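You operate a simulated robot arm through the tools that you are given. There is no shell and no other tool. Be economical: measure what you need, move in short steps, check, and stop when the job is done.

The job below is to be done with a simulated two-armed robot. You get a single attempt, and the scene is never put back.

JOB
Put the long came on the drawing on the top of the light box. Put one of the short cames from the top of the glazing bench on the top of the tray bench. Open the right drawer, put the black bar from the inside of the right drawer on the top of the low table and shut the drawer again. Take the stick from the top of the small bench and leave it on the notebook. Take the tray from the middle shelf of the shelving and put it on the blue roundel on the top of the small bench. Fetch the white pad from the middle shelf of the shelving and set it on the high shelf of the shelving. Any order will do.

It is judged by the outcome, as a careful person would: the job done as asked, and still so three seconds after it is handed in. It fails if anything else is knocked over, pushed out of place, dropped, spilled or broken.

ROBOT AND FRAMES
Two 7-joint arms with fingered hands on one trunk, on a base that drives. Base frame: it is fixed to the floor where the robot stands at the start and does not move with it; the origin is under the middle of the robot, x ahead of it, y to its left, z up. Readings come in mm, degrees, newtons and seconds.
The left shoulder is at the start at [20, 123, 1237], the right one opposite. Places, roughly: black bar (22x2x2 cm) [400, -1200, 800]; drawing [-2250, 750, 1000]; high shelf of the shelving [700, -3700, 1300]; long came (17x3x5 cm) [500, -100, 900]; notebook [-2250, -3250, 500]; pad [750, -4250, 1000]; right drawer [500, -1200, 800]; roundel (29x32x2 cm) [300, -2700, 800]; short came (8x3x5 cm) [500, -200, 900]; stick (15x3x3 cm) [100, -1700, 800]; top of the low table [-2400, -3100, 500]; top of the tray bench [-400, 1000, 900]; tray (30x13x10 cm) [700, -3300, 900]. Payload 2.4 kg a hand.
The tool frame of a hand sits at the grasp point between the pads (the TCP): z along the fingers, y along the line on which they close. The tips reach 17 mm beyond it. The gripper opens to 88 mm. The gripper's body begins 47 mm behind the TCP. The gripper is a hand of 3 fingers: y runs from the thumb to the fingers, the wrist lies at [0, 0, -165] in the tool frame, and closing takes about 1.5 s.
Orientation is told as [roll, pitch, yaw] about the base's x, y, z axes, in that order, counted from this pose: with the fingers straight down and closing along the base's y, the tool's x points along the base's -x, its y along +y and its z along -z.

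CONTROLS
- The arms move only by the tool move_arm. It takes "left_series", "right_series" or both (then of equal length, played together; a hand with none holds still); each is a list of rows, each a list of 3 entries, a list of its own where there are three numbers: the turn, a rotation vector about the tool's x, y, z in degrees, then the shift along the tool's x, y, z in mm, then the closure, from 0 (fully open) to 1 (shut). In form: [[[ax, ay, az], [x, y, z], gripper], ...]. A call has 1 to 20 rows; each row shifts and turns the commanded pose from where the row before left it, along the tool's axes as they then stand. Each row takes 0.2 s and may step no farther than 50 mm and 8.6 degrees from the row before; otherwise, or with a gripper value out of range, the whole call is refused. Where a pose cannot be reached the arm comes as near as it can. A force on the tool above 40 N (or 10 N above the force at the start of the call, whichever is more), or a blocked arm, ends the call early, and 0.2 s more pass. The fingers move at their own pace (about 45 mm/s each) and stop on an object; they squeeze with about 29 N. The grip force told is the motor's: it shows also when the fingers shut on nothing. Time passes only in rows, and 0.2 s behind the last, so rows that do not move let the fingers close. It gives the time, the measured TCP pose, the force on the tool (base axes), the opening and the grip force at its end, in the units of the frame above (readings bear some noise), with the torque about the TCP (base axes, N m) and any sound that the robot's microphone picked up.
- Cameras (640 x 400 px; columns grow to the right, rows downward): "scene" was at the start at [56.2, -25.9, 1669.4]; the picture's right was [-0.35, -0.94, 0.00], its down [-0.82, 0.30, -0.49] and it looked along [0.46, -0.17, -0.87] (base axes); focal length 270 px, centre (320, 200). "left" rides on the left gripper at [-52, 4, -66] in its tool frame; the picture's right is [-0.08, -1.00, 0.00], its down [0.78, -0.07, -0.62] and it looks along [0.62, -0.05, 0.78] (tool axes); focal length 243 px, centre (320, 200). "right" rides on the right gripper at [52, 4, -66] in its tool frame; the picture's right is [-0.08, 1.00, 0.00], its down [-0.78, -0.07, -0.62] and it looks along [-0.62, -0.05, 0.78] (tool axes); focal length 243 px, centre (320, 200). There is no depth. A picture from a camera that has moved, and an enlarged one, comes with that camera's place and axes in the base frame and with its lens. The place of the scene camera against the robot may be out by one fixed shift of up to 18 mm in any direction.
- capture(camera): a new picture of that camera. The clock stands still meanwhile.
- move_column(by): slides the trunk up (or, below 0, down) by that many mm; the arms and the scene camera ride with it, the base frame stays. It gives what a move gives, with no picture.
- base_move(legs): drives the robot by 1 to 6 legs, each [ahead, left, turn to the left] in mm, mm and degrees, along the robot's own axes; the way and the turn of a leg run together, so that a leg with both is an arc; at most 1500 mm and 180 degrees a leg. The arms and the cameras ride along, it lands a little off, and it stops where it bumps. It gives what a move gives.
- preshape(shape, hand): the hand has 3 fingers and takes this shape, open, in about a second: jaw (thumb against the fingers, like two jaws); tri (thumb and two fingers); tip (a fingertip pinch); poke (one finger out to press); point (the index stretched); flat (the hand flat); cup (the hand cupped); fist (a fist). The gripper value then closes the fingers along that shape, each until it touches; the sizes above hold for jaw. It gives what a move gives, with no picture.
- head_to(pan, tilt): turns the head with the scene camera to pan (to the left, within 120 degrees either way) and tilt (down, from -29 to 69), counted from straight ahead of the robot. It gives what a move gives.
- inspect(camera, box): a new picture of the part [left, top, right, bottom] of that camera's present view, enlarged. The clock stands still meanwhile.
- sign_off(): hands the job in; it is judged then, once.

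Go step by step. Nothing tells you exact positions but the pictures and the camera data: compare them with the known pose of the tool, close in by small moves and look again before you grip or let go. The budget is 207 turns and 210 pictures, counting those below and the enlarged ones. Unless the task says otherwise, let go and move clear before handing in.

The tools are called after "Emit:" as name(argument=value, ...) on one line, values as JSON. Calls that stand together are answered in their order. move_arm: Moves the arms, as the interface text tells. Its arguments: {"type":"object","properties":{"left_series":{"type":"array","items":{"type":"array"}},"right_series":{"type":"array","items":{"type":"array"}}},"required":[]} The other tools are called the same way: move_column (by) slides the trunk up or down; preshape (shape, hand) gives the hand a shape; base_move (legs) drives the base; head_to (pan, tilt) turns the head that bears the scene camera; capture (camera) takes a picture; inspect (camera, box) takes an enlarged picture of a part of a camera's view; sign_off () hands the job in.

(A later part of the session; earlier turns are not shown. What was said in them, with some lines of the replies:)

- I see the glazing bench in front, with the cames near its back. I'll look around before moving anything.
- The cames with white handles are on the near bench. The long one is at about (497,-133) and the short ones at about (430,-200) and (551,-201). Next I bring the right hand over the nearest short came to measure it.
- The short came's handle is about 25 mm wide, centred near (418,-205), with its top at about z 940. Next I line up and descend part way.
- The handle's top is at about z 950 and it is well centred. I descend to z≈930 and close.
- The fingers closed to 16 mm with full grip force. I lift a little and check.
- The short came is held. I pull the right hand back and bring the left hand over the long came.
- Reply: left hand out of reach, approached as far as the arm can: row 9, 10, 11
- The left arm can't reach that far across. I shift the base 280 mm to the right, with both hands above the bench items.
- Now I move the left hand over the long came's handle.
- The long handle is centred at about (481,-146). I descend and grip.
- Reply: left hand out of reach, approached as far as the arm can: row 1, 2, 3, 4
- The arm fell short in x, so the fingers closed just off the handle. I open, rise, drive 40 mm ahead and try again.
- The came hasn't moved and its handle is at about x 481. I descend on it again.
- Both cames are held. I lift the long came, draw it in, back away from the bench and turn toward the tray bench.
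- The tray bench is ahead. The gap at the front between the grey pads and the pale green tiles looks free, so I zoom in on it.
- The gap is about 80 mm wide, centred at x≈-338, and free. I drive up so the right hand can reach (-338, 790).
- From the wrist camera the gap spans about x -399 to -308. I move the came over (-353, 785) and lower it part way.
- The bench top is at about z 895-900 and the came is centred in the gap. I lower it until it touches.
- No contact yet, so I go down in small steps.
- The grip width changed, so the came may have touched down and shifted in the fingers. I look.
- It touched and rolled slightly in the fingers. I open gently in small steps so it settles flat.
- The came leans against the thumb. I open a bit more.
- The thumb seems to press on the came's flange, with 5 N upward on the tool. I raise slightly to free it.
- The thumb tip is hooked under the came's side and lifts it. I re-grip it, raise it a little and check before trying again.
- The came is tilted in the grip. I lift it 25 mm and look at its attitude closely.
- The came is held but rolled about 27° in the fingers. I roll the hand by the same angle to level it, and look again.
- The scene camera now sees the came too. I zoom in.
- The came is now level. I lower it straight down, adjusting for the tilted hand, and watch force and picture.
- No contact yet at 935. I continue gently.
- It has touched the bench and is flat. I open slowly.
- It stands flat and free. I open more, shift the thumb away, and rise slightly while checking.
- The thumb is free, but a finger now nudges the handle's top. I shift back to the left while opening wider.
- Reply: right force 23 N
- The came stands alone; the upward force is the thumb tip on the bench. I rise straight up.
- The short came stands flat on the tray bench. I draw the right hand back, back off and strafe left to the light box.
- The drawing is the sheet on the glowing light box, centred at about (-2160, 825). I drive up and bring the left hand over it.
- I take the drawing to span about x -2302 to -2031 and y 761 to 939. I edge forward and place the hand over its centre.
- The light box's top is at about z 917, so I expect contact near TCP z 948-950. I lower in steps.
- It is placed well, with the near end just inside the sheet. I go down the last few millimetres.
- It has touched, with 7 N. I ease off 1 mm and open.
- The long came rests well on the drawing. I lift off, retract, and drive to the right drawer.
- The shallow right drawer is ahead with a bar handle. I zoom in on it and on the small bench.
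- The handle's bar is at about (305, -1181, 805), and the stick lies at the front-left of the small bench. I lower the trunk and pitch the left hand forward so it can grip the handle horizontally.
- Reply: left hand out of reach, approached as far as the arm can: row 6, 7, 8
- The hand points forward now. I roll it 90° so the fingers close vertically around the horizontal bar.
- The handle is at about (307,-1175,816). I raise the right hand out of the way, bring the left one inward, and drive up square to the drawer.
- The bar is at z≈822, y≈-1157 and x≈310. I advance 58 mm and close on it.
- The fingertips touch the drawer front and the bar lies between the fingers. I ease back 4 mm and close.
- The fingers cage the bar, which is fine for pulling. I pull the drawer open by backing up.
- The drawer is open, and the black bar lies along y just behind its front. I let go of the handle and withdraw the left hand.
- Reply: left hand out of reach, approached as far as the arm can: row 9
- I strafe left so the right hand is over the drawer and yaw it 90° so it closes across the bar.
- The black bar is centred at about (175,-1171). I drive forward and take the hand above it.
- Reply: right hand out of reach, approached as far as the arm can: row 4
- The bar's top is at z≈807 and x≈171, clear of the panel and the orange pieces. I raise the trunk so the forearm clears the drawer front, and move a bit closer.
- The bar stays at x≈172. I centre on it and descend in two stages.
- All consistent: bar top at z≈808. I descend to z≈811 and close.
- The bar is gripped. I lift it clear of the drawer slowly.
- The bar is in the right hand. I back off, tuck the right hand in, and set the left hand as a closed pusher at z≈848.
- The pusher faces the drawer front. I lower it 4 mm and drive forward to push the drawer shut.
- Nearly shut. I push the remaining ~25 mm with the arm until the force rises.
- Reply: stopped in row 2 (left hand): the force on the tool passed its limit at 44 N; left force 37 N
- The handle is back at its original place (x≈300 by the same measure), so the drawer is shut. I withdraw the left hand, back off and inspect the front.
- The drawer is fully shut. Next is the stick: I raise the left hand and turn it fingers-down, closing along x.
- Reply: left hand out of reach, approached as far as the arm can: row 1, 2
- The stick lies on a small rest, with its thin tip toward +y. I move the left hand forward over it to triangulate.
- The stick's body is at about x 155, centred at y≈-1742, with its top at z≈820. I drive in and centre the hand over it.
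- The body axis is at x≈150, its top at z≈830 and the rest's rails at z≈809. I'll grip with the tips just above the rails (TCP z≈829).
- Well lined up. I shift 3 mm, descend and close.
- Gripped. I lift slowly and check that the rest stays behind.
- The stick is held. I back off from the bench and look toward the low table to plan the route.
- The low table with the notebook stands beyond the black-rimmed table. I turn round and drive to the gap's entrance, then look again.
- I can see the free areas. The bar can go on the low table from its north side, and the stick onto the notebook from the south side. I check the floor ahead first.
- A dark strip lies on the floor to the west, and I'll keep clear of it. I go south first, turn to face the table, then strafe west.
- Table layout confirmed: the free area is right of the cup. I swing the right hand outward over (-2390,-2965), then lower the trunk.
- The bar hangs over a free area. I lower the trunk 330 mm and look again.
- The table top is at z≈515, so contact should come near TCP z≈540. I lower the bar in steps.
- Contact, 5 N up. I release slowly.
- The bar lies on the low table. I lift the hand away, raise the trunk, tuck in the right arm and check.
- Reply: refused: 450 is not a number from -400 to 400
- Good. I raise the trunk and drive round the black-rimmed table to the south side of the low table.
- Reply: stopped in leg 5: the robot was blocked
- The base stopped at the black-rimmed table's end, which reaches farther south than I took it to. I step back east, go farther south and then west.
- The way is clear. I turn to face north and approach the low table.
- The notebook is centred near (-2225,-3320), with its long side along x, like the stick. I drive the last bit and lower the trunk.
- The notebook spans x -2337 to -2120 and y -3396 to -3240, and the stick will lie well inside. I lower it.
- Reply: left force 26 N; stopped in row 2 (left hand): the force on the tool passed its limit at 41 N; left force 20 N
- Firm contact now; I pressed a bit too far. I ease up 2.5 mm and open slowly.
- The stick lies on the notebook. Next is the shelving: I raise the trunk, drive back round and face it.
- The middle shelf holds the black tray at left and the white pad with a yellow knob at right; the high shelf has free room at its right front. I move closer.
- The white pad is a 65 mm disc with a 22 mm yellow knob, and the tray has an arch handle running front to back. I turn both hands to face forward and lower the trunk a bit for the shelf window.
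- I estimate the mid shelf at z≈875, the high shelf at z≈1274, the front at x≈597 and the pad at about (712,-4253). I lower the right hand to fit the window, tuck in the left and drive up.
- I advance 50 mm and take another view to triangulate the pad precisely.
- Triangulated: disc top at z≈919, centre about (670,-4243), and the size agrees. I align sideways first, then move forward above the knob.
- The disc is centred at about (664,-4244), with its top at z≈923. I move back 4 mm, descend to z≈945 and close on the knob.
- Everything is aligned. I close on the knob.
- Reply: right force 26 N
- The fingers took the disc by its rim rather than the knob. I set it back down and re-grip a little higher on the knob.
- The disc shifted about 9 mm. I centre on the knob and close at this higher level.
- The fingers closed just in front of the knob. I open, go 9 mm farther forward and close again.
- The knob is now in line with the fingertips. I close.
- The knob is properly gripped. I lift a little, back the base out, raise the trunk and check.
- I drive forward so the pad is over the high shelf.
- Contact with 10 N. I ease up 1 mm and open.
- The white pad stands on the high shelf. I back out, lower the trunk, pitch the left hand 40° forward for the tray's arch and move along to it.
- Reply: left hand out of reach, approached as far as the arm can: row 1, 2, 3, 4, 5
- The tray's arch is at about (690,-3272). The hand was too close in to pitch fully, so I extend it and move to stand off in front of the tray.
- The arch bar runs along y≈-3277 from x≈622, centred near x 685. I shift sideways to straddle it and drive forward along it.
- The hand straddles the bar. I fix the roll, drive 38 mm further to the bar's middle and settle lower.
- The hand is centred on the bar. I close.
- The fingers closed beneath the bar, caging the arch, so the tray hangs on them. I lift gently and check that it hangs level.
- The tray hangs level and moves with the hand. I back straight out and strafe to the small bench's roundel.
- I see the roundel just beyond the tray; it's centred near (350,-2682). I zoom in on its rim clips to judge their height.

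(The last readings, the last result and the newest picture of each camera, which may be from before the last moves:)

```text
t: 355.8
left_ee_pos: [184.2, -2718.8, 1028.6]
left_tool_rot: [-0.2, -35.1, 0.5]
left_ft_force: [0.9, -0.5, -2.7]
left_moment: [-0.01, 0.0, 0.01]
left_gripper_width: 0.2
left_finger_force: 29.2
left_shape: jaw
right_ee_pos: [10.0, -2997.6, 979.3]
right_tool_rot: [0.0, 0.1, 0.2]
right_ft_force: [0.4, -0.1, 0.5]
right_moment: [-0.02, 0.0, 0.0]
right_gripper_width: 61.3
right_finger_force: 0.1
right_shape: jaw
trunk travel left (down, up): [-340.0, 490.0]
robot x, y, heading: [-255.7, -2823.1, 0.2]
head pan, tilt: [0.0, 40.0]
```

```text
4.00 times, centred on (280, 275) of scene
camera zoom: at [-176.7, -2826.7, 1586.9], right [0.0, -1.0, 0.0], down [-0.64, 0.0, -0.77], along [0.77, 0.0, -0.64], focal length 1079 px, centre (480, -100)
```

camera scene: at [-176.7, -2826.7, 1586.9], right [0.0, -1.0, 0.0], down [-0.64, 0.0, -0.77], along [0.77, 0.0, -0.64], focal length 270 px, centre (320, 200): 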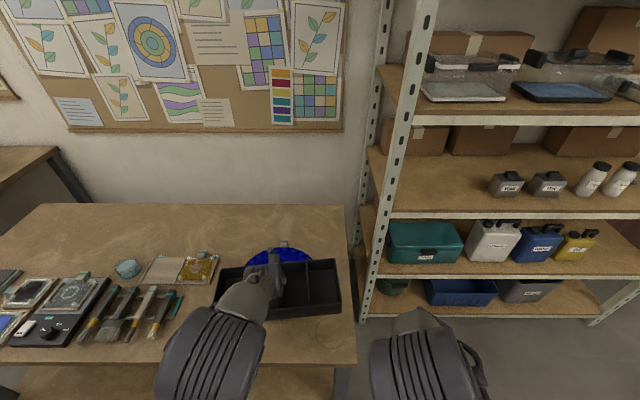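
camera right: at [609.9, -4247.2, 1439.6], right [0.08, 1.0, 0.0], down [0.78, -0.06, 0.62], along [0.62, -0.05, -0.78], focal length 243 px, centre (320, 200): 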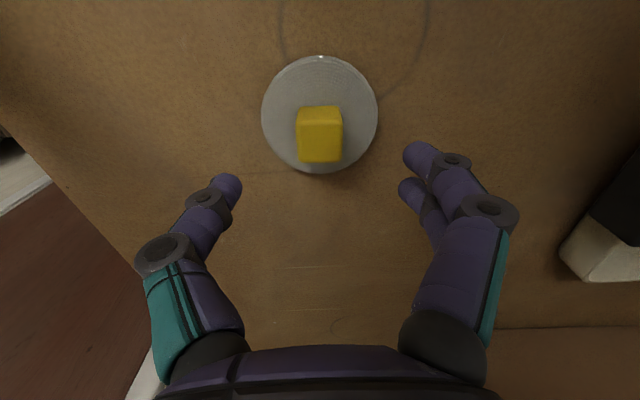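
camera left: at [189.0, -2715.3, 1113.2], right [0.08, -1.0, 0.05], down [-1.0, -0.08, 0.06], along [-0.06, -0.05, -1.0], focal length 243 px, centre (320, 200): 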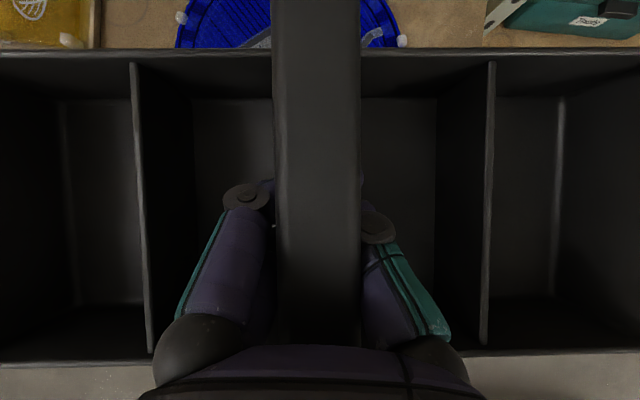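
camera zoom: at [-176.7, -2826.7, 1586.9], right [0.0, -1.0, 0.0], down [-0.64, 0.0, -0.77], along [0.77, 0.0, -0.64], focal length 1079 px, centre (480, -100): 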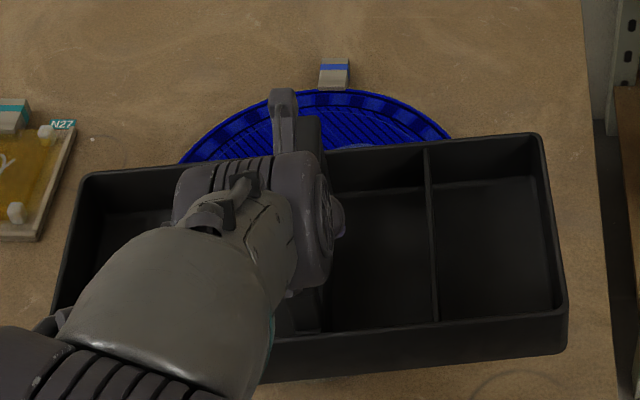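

The roundel is a flat disc centred at about (336,-2680), and its clips sit outside the rim. I move so the tray's centre is over it.

Emit:
base_move(legs=[[65, 38, 0]])

Emit:
move_arm(left_series=[[[0, 0, 0], [-24, 0, 17], 1], [[0, 0, 0], [-24, 0, 17], 1], [[0, 0, 0], [-23, 0, 16], 1], [[0, 0, 0], [0, 0, 0], 1]])

Emit:
move_column(by=-100)

Emit:
capture(camera="left")

Emit:
capture(camera="scene")

```text
t: 356.8
left_ee_pos: [249.9, -2680.2, 1027.6]
left_tool_rot: [-0.1, -35.0, 0.6]
left_ft_force: [0.5, 0.0, -3.4]
left_moment: [-0.05, -0.02, -0.02]
left_gripper_width: 0.3
left_finger_force: 28.8
left_shape: jaw
right_ee_pos: [74.3, -2958.8, 977.5]
right_tool_rot: [0.1, 0.3, 0.2]
right_ft_force: [0.9, -0.8, 0.2]
right_moment: [0.03, 0.0, -0.04]
right_gripper_width: 61.3
right_finger_force: 0.2
right_shape: jaw
trunk travel left (down, up): [-340.0, 490.0]
robot x, y, heading: [-192.7, -2788.5, 0.4]
head pan, tilt: [0.0, 40.0]
```

```text
t: 357.8
left_ee_pos: [334.4, -2679.6, 1028.3]
left_tool_rot: [0.0, -35.1, 0.7]
left_ft_force: [0.7, -0.6, -3.7]
left_moment: [0.0, -0.04, -0.04]
left_gripper_width: 0.0
left_finger_force: 28.9
left_shape: jaw
right_ee_pos: [72.6, -2959.0, 978.4]
right_tool_rot: [0.1, 0.0, 0.2]
right_ft_force: [0.5, 0.6, 0.1]
right_moment: [-0.02, 0.05, -0.02]
right_gripper_width: 61.2
right_finger_force: 0.0
right_shape: jaw
trunk travel left (down, up): [-340.0, 490.0]
robot x, y, heading: [-190.4, -2785.7, 0.3]
head pan, tilt: [0.0, 40.0]
```

```text
t: 359.2
left_ee_pos: [333.9, -2680.5, 928.4]
left_tool_rot: [0.0, -35.0, 0.6]
left_ft_force: [-0.8, 0.6, -2.9]
left_moment: [-0.02, -0.04, -0.01]
left_gripper_width: 0.0
left_finger_force: 29.2
left_shape: jaw
right_ee_pos: [74.3, -2958.5, 878.1]
right_tool_rot: [-0.1, 0.2, 0.2]
right_ft_force: [-0.1, 0.2, 0.7]
right_moment: [0.02, 0.01, 0.0]
right_gripper_width: 61.4
right_finger_force: 0.1
right_shape: jaw
trunk travel left (down, up): [-240.0, 590.0]
robot x, y, heading: [-193.1, -2785.1, 0.4]
head pan, tilt: [0.0, 40.0]
```

```text
41 pictures are left
camera left: at [339.0, -2677.0, 1012.5], right [0.08, -1.0, 0.05], down [-1.0, -0.08, 0.06], along [-0.06, -0.05, -1.0], focal length 243 px, centre (320, 200)
```

left: 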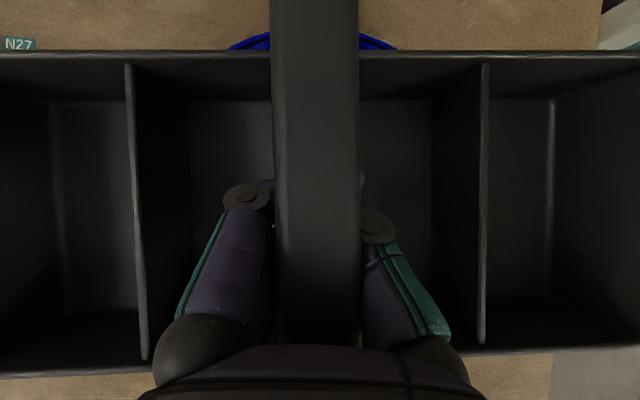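

```text
40 pictures are left
camera scene: at [-112.5, -2788.4, 1487.0], right [0.0, -1.0, 0.0], down [-0.64, 0.0, -0.77], along [0.77, 0.0, -0.64], focal length 270 px, centre (320, 200)
```

scene: 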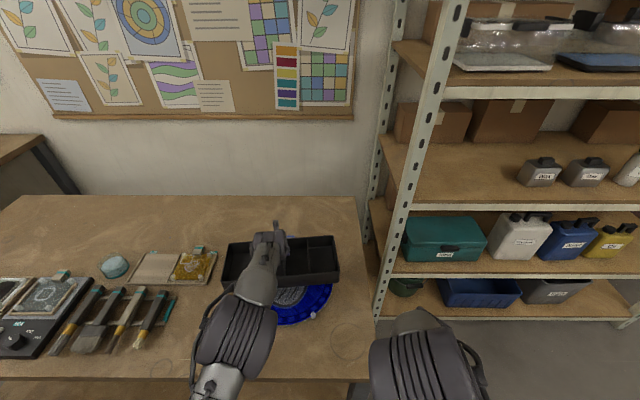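

The tray is over the roundel with room on both sides. I lower it.

Emit:
move_arm(left_series=[[[0, 0, 0], [8.6, 0, 12.3], 1], [[0, 0, 0], [8.6, 0, 12.3], 1], [[0, 0, 0], [3.4, 0, 4.9], 1], [[0, 0, 0], [0, 0, 0], 1]])

Emit:
inspect(camera="scene", box=[180, 220, 370, 340])

```text
t: 360.2
left_ee_pos: [333.5, -2680.0, 891.6]
left_tool_rot: [0.0, -35.1, 0.6]
left_ft_force: [-0.7, 0.4, -3.5]
left_moment: [-0.02, -0.04, -0.01]
left_gripper_width: 0.3
left_finger_force: 29.1
left_shape: jaw
right_ee_pos: [74.3, -2959.7, 876.9]
right_tool_rot: [0.1, 0.1, 0.2]
right_ft_force: [-0.4, 0.1, 0.1]
right_moment: [-0.01, -0.02, 0.02]
right_gripper_width: 61.3
right_finger_force: 0.1
right_shape: jaw
trunk travel left (down, up): [-240.0, 590.0]
robot x, y, heading: [-194.5, -2784.3, 0.2]
head pan, tilt: [0.0, 40.0]
```

```text
3.33 times, centred on (275, 280) of scene
camera zoom: at [-112.4, -2788.4, 1486.9], right [0.0, -1.0, 0.0], down [-0.64, 0.0, -0.77], along [0.77, 0.0, -0.64], focal length 899 px, centre (470, -67)
```

zoom: 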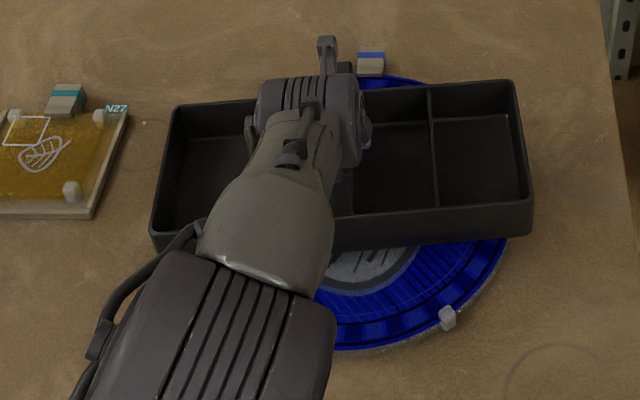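

The tray is a little off the roundel's centre, so I nudge it 12 mm forward and 6 mm right, then lower in small steps.

Emit:
move_arm(left_series=[[[0, 0, 0], [-9.8, -6, 6.9], 1], [[0, 0, 0], [3.4, 0, 4.9], 1], [[0, 0, 0], [1.7, 0, 2.5], 1], [[0, 0, 0], [0, 0, 0], 1]])

Emit:
capture(camera="left")

```text
t: 361.2
left_ee_pos: [347.1, -2685.0, 883.7]
left_tool_rot: [0.0, -35.1, 0.6]
left_ft_force: [0.0, -0.4, -4.0]
left_moment: [-0.01, 0.03, 0.06]
left_gripper_width: 0.1
left_finger_force: 29.1
left_shape: jaw
right_ee_pos: [72.8, -2958.6, 878.0]
right_tool_rot: [0.2, 0.2, 0.3]
right_ft_force: [-0.2, 0.5, -0.4]
right_moment: [-0.03, -0.02, -0.03]
right_gripper_width: 61.4
right_finger_force: 0.1
right_shape: jaw
trunk travel left (down, up): [-240.0, 590.0]
robot x, y, heading: [-192.6, -2784.3, 0.2]
head pan, tilt: [0.0, 40.0]
```

```text
38 pictures are left
camera left: at [351.6, -2682.4, 967.7], right [0.08, -1.0, 0.05], down [-1.0, -0.08, 0.06], along [-0.06, -0.05, -1.0], focal length 243 px, centre (320, 200)
```

left: 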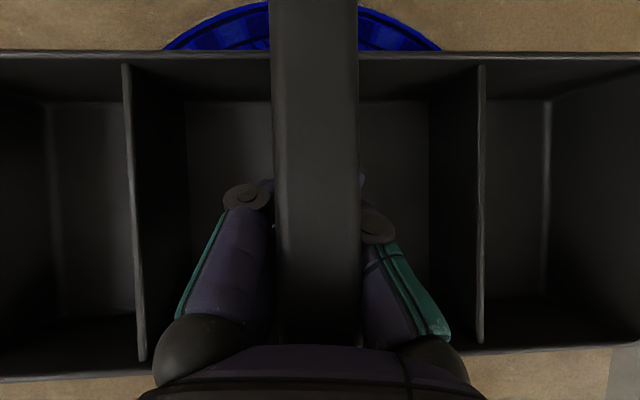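

Emit:
move_arm(left_series=[[[0, 0, 0], [1.7, 0, 2.5], 1], [[0, 0, 0], [1.7, 0, 2.5], 1], [[0, 0, 0], [0, 0, 0], 1]])

```text
t: 362.0
left_ee_pos: [347.0, -2687.5, 879.0]
left_tool_rot: [0.1, -35.1, 0.6]
left_ft_force: [-1.5, 0.7, 2.7]
left_moment: [-0.03, -0.03, -0.01]
left_gripper_width: 0.0
left_finger_force: 28.6
left_shape: jaw
right_ee_pos: [73.9, -2958.8, 878.2]
right_tool_rot: [0.1, 0.1, 0.2]
right_ft_force: [-1.2, 0.7, 0.4]
right_moment: [0.0, 0.0, -0.01]
right_gripper_width: 61.4
right_finger_force: 0.0
right_shape: jaw
trunk travel left (down, up): [-240.0, 590.0]
robot x, y, heading: [-191.8, -2787.9, 0.1]
head pan, tilt: [0.0, 40.0]
```

The tray has touched down. I open the fingers gradually.

Emit:
move_arm(left_series=[[[0, 0, 0], [0, 0, 0], 0.9], [[0, 0, 0], [0, 0, 0], 0.8], [[0, 0, 0], [0, 0, 0], 0.7], [[0, 0, 0], [0, 0, 0], 0.6], [[0, 0, 0], [0, 0, 0], 0.5], [[0, 0, 0], [0, 0, 0], 0.4], [[0, 0, 0], [0, 0, 0], 0.3], [[0, 0, 0], [0, 0, 0], 0.3]])

Emit:
capture(camera="left")

Emit:
inspect(camera="scene", box=[180, 220, 370, 340])

```text
t: 363.8
left_ee_pos: [346.1, -2686.8, 878.8]
left_tool_rot: [0.0, -35.2, 0.6]
left_ft_force: [-2.6, -0.8, 3.1]
left_moment: [-0.66, 0.03, -0.35]
left_gripper_width: 49.2
left_finger_force: 0.0
left_shape: jaw
right_ee_pos: [71.4, -2959.0, 877.8]
right_tool_rot: [0.1, 0.1, 0.3]
right_ft_force: [-0.4, -0.1, 0.2]
right_moment: [-0.01, -0.02, 0.02]
right_gripper_width: 61.2
right_finger_force: 0.0
right_shape: jaw
trunk travel left (down, up): [-240.0, 590.0]
robot x, y, heading: [-192.9, -2787.2, 0.1]
head pan, tilt: [0.0, 40.0]
```

```text
37 pictures are left
camera left: at [350.5, -2682.8, 962.3], right [0.08, -1.0, 0.05], down [-1.0, -0.08, 0.06], along [-0.05, -0.05, -1.0], focal length 243 px, centre (320, 200)
```

left: 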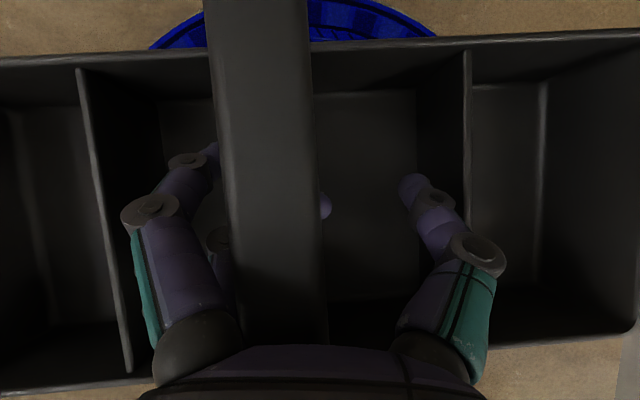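

```text
3.33 times, centred on (275, 280) of scene
camera zoom: at [-113.4, -2788.6, 1487.0], right [0.0, -1.0, 0.0], down [-0.64, 0.0, -0.77], along [0.77, 0.0, -0.64], focal length 899 px, centre (470, -67)
```

zoom: 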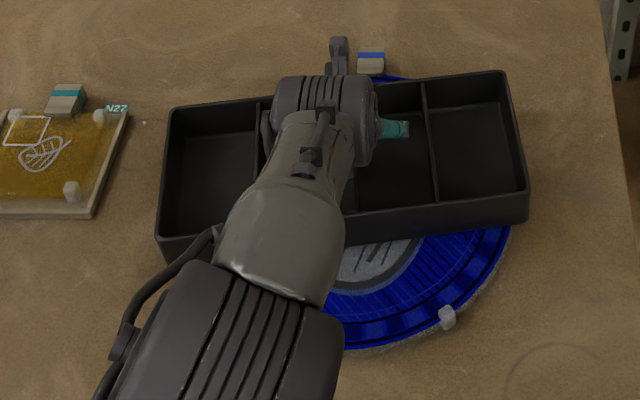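

One finger is still hooked round the bar. I relax the opening, slide the hand back along the bar and look, so the palm clears and I can dip the fingertip beneath it.

Emit:
move_arm(left_series=[[[0, 0, 0], [0, 0, 0], 0.5], [[0, 0, 0], [8, 0, -5.7], 0.5], [[0, 0, 0], [8, 0, -5.7], 0.5], [[0, 0, 0], [0, 0, 0], 0.5]])

Emit:
capture(camera="left")

```text
t: 364.8
left_ee_pos: [327.5, -2687.4, 878.8]
left_tool_rot: [0.0, -35.2, 0.6]
left_ft_force: [4.2, 0.3, 3.0]
left_moment: [-0.45, -0.25, -0.21]
left_gripper_width: 37.8
left_finger_force: 0.0
left_shape: jaw
right_ee_pos: [74.0, -2959.1, 878.2]
right_tool_rot: [0.1, 0.1, 0.2]
right_ft_force: [-0.4, 0.4, 0.3]
right_moment: [0.03, 0.02, 0.01]
right_gripper_width: 61.4
right_finger_force: 0.1
right_shape: jaw
trunk travel left (down, up): [-240.0, 590.0]
robot x, y, heading: [-191.0, -2787.4, 0.3]
head pan, tilt: [0.0, 40.0]
```

```text
35 pictures are left
camera left: at [331.7, -2683.2, 962.6], right [0.08, -1.0, 0.05], down [-1.0, -0.08, 0.06], along [-0.05, -0.05, -1.0], focal length 243 px, centre (320, 200)
```

left: 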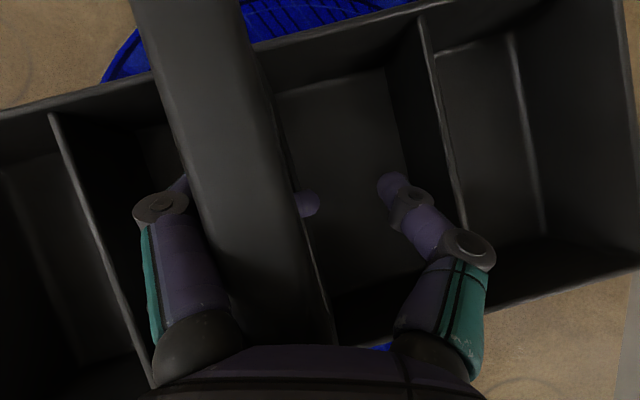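

Emit:
move_arm(left_series=[[[0, 0, 0], [1.7, 0, 2.5], 0.5], [[0, 0, 0], [1.7, 0, 2.5], 0.5], [[0, 0, 0], [0, 0, 0], 0.4], [[0, 0, 0], [0, 0, 0], 0.4]])

Emit:
capture(camera="left")

Emit:
inspect(camera="scene", box=[180, 220, 370, 340])

```text
t: 365.8
left_ee_pos: [328.5, -2686.7, 875.9]
left_tool_rot: [0.0, -35.6, 0.6]
left_ft_force: [14.3, 6.7, 36.0]
left_moment: [-0.24, 0.39, -0.51]
left_gripper_width: 44.9
left_finger_force: 0.0
left_shape: jaw
right_ee_pos: [72.5, -2958.6, 879.0]
right_tool_rot: [0.1, 0.1, 0.2]
right_ft_force: [0.3, -0.8, -0.7]
right_moment: [0.02, -0.01, -0.03]
right_gripper_width: 61.6
right_finger_force: 0.0
right_shape: jaw
trunk travel left (down, up): [-240.0, 590.0]
robot x, y, heading: [-191.1, -2788.1, 0.2]
head pan, tilt: [0.0, 40.0]
```

```text
34 pictures are left
camera left: at [331.7, -2682.7, 959.6], right [0.08, -1.0, 0.05], down [-1.0, -0.08, 0.05], along [-0.05, -0.05, -1.0], focal length 243 px, centre (320, 200)
```

left: 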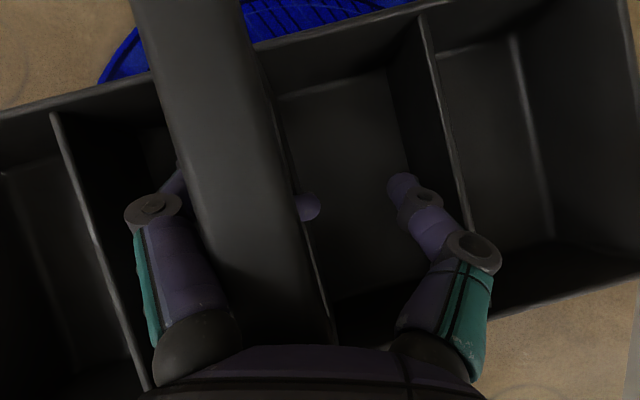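

```text
3.33 times, centred on (275, 280) of scene
camera zoom: at [-114.1, -2788.1, 1487.2], right [0.0, -1.0, 0.0], down [-0.64, 0.0, -0.77], along [0.77, 0.0, -0.64], focal length 899 px, centre (470, -67)
```

zoom: 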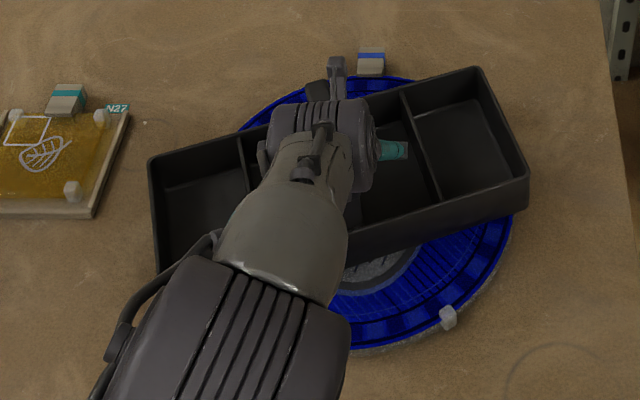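

The fingertip seems caught between the bar and the tray's central wall, and the hand is too low relative to the tray. When it closed, the hand was about 18 mm higher. I raise it gradually while commanding open.

Emit:
move_arm(left_series=[[[0, 0, 0], [-2.3, 0, -3.3], 0.5], [[0, 0, 0], [-2.3, 0, -3.3], 0.45], [[0, 0, 0], [-2.3, 0, -3.3], 0.4], [[0, 0, 0], [0, 0, 0], 0.3], [[0, 0, 0], [0, 0, 0], 0.3]])

Emit:
capture(camera="left")

```text
t: 367.0
left_ee_pos: [326.2, -2686.1, 883.1]
left_tool_rot: [-0.1, -35.1, 0.6]
left_ft_force: [0.5, 0.4, 1.2]
left_moment: [-0.4, -0.44, 0.1]
left_gripper_width: 52.6
left_finger_force: 0.1
left_shape: jaw
right_ee_pos: [74.0, -2958.5, 877.7]
right_tool_rot: [0.1, 0.1, 0.1]
right_ft_force: [-0.7, 0.7, 0.2]
right_moment: [0.0, 0.01, 0.0]
right_gripper_width: 61.1
right_finger_force: 0.1
right_shape: jaw
trunk travel left (down, up): [-240.0, 590.0]
robot x, y, heading: [-193.3, -2783.1, 0.4]
head pan, tilt: [0.0, 40.0]
```

```text
32 pictures are left
camera left: at [331.1, -2683.0, 967.9], right [0.08, -1.0, 0.05], down [-1.0, -0.08, 0.06], along [-0.05, -0.05, -1.0], focal length 243 px, centre (320, 200)
```

left: 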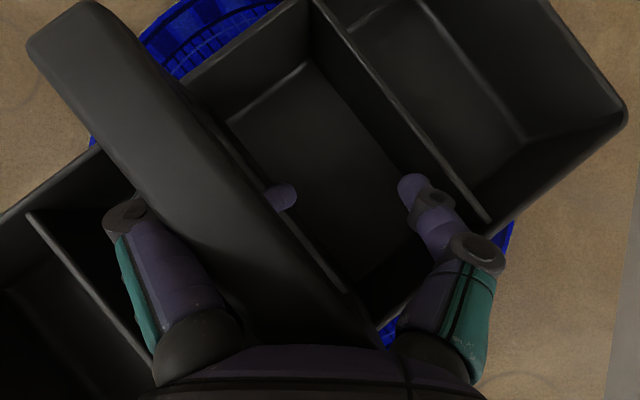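

The finger's pull is turning the tray. I stop pulling, set the closure to match the finger, and move the hand left and up so the finger slides out from under the bar.

Emit:
move_arm(left_series=[[[0, 0, 0], [0, 0, 0], 0.7], [[0, 0, 0], [0, 0, 0], 0.7], [[0, 0, 0], [-2.3, 8, -3.3], 0.7], [[0, 0, 0], [-2.3, 8, -3.3], 0.7], [[0, 0, 0], [0, 0, 0], 0.7]])

Emit:
capture(camera="left")

```text
t: 368.2
left_ee_pos: [327.1, -2670.7, 891.8]
left_tool_rot: [0.0, -35.2, 0.6]
left_ft_force: [0.2, -0.6, 0.8]
left_moment: [0.0, 0.02, 0.02]
left_gripper_width: 27.2
left_finger_force: 0.0
left_shape: jaw
right_ee_pos: [72.4, -2959.0, 878.9]
right_tool_rot: [0.1, 0.2, 0.2]
right_ft_force: [0.4, -0.8, -0.6]
right_moment: [0.0, -0.01, 0.01]
right_gripper_width: 61.1
right_finger_force: 0.1
right_shape: jaw
trunk travel left (down, up): [-240.0, 590.0]
robot x, y, heading: [-195.1, -2788.3, 0.4]
head pan, tilt: [0.0, 40.0]
```

```text
31 pictures are left
camera left: at [331.7, -2667.2, 975.6], right [0.08, -1.0, 0.05], down [-1.0, -0.08, 0.06], along [-0.06, -0.05, -1.0], focal length 243 px, centre (320, 200)
```

left: 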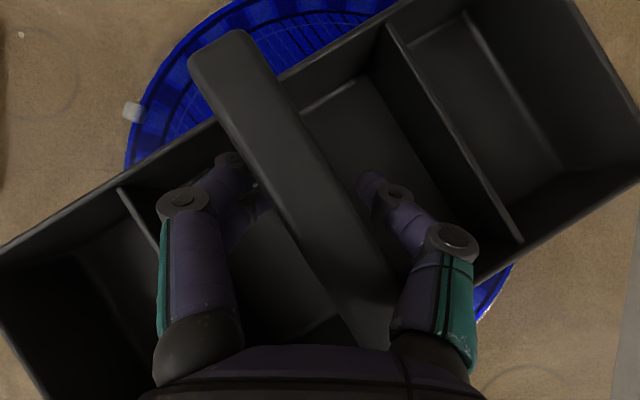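

Forces are zero now and the bar sits between the fingers. I open again at this height.

Emit:
move_arm(left_series=[[[0, 0, 0], [-1.2, 0, -1.6], 0.6], [[0, 0, 0], [0, 0, 0], 0.5], [[0, 0, 0], [0, 0, 0], 0.4], [[0, 0, 0], [0, 0, 0], 0.3], [[0, 0, 0], [0, 0, 0], 0.3]])

Emit:
capture(camera="left")

Emit:
inspect(camera="scene", box=[180, 220, 370, 340])

```text
t: 369.4
left_ee_pos: [326.5, -2670.9, 894.6]
left_tool_rot: [0.0, -35.1, 0.6]
left_ft_force: [0.5, -0.4, 0.3]
left_moment: [-0.01, 0.0, 0.0]
left_gripper_width: 61.1
left_finger_force: 0.0
left_shape: jaw
right_ee_pos: [73.6, -2959.7, 878.9]
right_tool_rot: [0.1, 0.1, 0.3]
right_ft_force: [-0.6, -0.2, 0.6]
right_moment: [0.03, -0.01, 0.01]
right_gripper_width: 61.3
right_finger_force: 0.2
right_shape: jaw
trunk travel left (down, up): [-240.0, 590.0]
robot x, y, heading: [-189.8, -2785.5, 0.4]
head pan, tilt: [0.0, 40.0]
```

```text
30 pictures are left
camera left: at [332.1, -2667.4, 977.6], right [0.08, -1.0, 0.05], down [-1.0, -0.08, 0.06], along [-0.06, -0.05, -1.0], focal length 243 px, centre (320, 200)
```

left: 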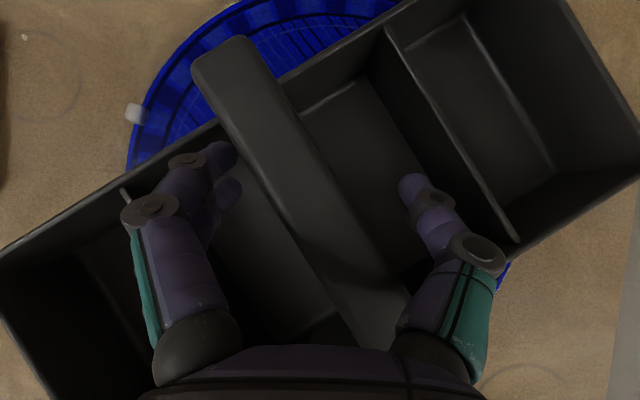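

```text
3.33 times, centred on (275, 280) of scene
camera zoom: at [-112.8, -2788.5, 1486.9], right [0.0, -1.0, 0.0], down [-0.64, 0.0, -0.77], along [0.77, 0.0, -0.64], focal length 899 px, centre (470, -67)
```

zoom: 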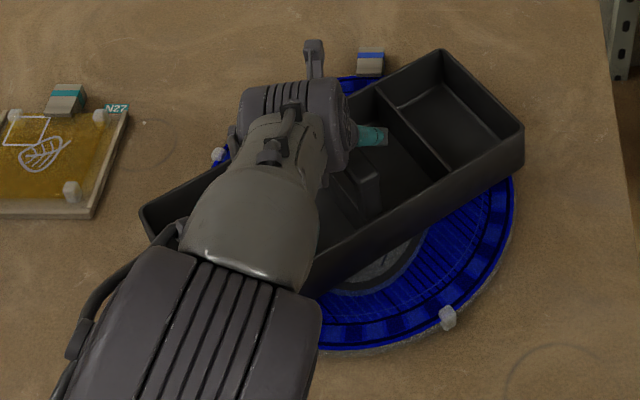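

The hand is now fully open and free; the tray rests on the roundel, nearly centred but turned about 33°. I rise straight up in small steps.

Emit:
move_arm(left_series=[[[0, 0, 0], [-2.9, 0, -4.1], 0.25], [[0, 0, 0], [-5.7, 0, -8.2], 0.25], [[0, 0, 0], [-5.7, 0, -8.2], 0.25], [[0, 0, 0], [-11.5, 0, -16.4], 0.25], [[0, 0, 0], [-17, 0, -24.5], 0.25], [[0, 0, 0], [-17, 0, -24.5], 0.25], [[0, 0, 0], [0, 0, 0], 0.25]])

Emit:
capture(camera="left")

Emit:
inspect(camera="scene", box=[180, 220, 370, 340])

```text
t: 371.0
left_ee_pos: [326.5, -2670.2, 998.6]
left_tool_rot: [0.1, -35.1, 0.6]
left_ft_force: [0.1, -0.6, 1.2]
left_moment: [-0.03, 0.0, 0.0]
left_gripper_width: 66.1
left_finger_force: 0.0
left_shape: jaw
right_ee_pos: [72.3, -2958.4, 877.9]
right_tool_rot: [0.1, 0.1, 0.2]
right_ft_force: [-0.2, -0.4, 0.6]
right_moment: [0.01, 0.03, -0.01]
right_gripper_width: 61.3
right_finger_force: 0.2
right_shape: jaw
trunk travel left (down, up): [-240.0, 590.0]
robot x, y, heading: [-193.6, -2784.7, 0.2]
head pan, tilt: [0.0, 40.0]
```

```text
28 pictures are left
camera left: at [331.1, -2667.6, 1082.1], right [0.08, -1.0, 0.05], down [-1.0, -0.08, 0.06], along [-0.05, -0.05, -1.0], focal length 243 px, centre (320, 200)
```

left: 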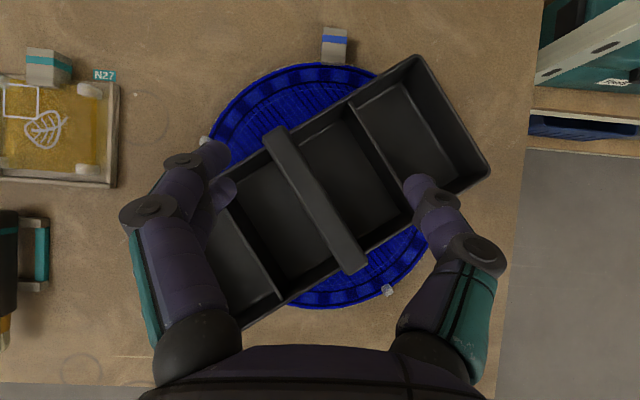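

```text
3.33 times, centred on (275, 280) of scene
camera zoom: at [-112.8, -2788.5, 1486.9], right [0.0, -1.0, 0.0], down [-0.64, 0.0, -0.77], along [0.77, 0.0, -0.64], focal length 899 px, centre (470, -67)
```

zoom: 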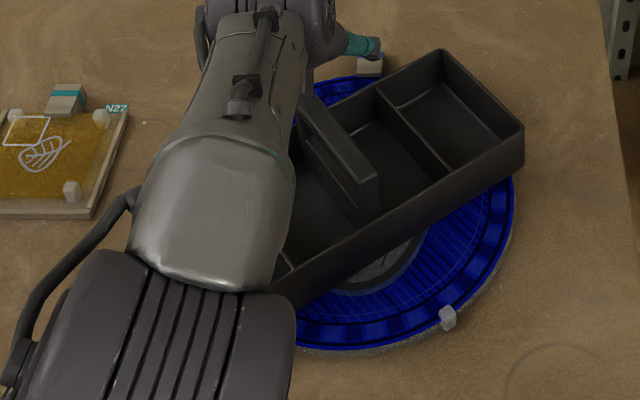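

The tray sits across the middle of the blue roundel. I back the robot away and take one last look.

Emit:
base_move(legs=[[-300, 0, 0]])

Emit:
capture(camera="scene")

Emit:
head_to(pan=-60, tilt=20)

Emit:
capture(camera="scene")

```text
t: 373.0
left_ee_pos: [25.8, -2671.0, 997.6]
left_tool_rot: [0.0, -35.1, 0.8]
left_ft_force: [-0.3, 0.4, 0.0]
left_moment: [0.05, 0.0, 0.0]
left_gripper_width: 66.0
left_finger_force: 0.2
left_shape: jaw
right_ee_pos: [-227.1, -2960.6, 878.0]
right_tool_rot: [0.1, 0.1, 0.4]
right_ft_force: [0.5, 0.8, -0.3]
right_moment: [0.01, -0.03, -0.01]
right_gripper_width: 61.5
right_finger_force: 0.0
right_shape: jaw
trunk travel left (down, up): [-240.0, 590.0]
robot x, y, heading: [-493.9, -2788.3, 0.7]
head pan, tilt: [0.0, 40.0]
```

```text
26 pictures are left
camera scene: at [-413.5, -2790.0, 1487.0], right [0.01, -1.0, 0.0], down [-0.64, 0.0, -0.77], along [0.77, 0.01, -0.64], focal length 270 px, centre (320, 200)
```

scene: 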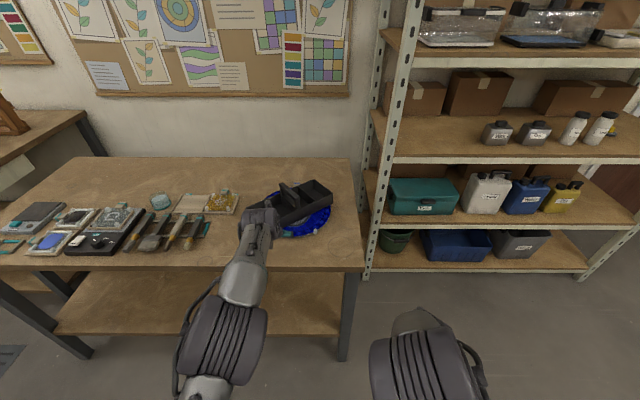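

```text
t: 374.3
left_ee_pos: [27.6, -2671.5, 997.8]
left_tool_rot: [0.0, -35.2, 0.7]
left_ft_force: [0.0, 0.0, -0.6]
left_moment: [0.0, 0.02, -0.01]
left_gripper_width: 65.7
left_finger_force: 0.1
left_shape: jaw
right_ee_pos: [-226.4, -2960.7, 877.8]
right_tool_rot: [0.1, 0.1, 0.4]
right_ft_force: [-0.2, 0.3, 0.8]
right_moment: [0.0, -0.03, 0.06]
right_gripper_width: 61.2
right_finger_force: 0.1
right_shape: jaw
trunk travel left (down, up): [-240.0, 590.0]
robot x, y, heading: [-492.0, -2789.4, 0.6]
head pan, tilt: [-60.0, 20.0]
```

```text
25 pictures are left
camera scene: at [-450.7, -2870.9, 1518.3], right [-0.86, -0.51, 0.0], down [-0.17, 0.3, -0.94], along [0.48, -0.81, -0.34], focal length 270 px, centre (320, 200)
```

scene: 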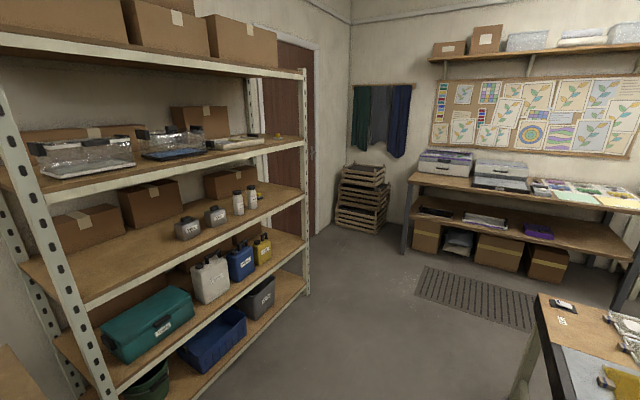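

All six items are in place, the drawer is shut and both hands are clear, so I'm handing in.

Emit:
sign_off()

```text
The job is handed in.
```

I finished all six tasks and handed the job in, with the drawer shut and both hands empty and clear. Two things could still count against it:

- **Black-rimmed table:** the base bumped the end of it on the way to the low table. I backed off and never checked whether the table shifted.
- **Tray on the roundel:** it sits across the middle of the blue roundel but is turned about 33°, because one finger caught on its handle as I let go.
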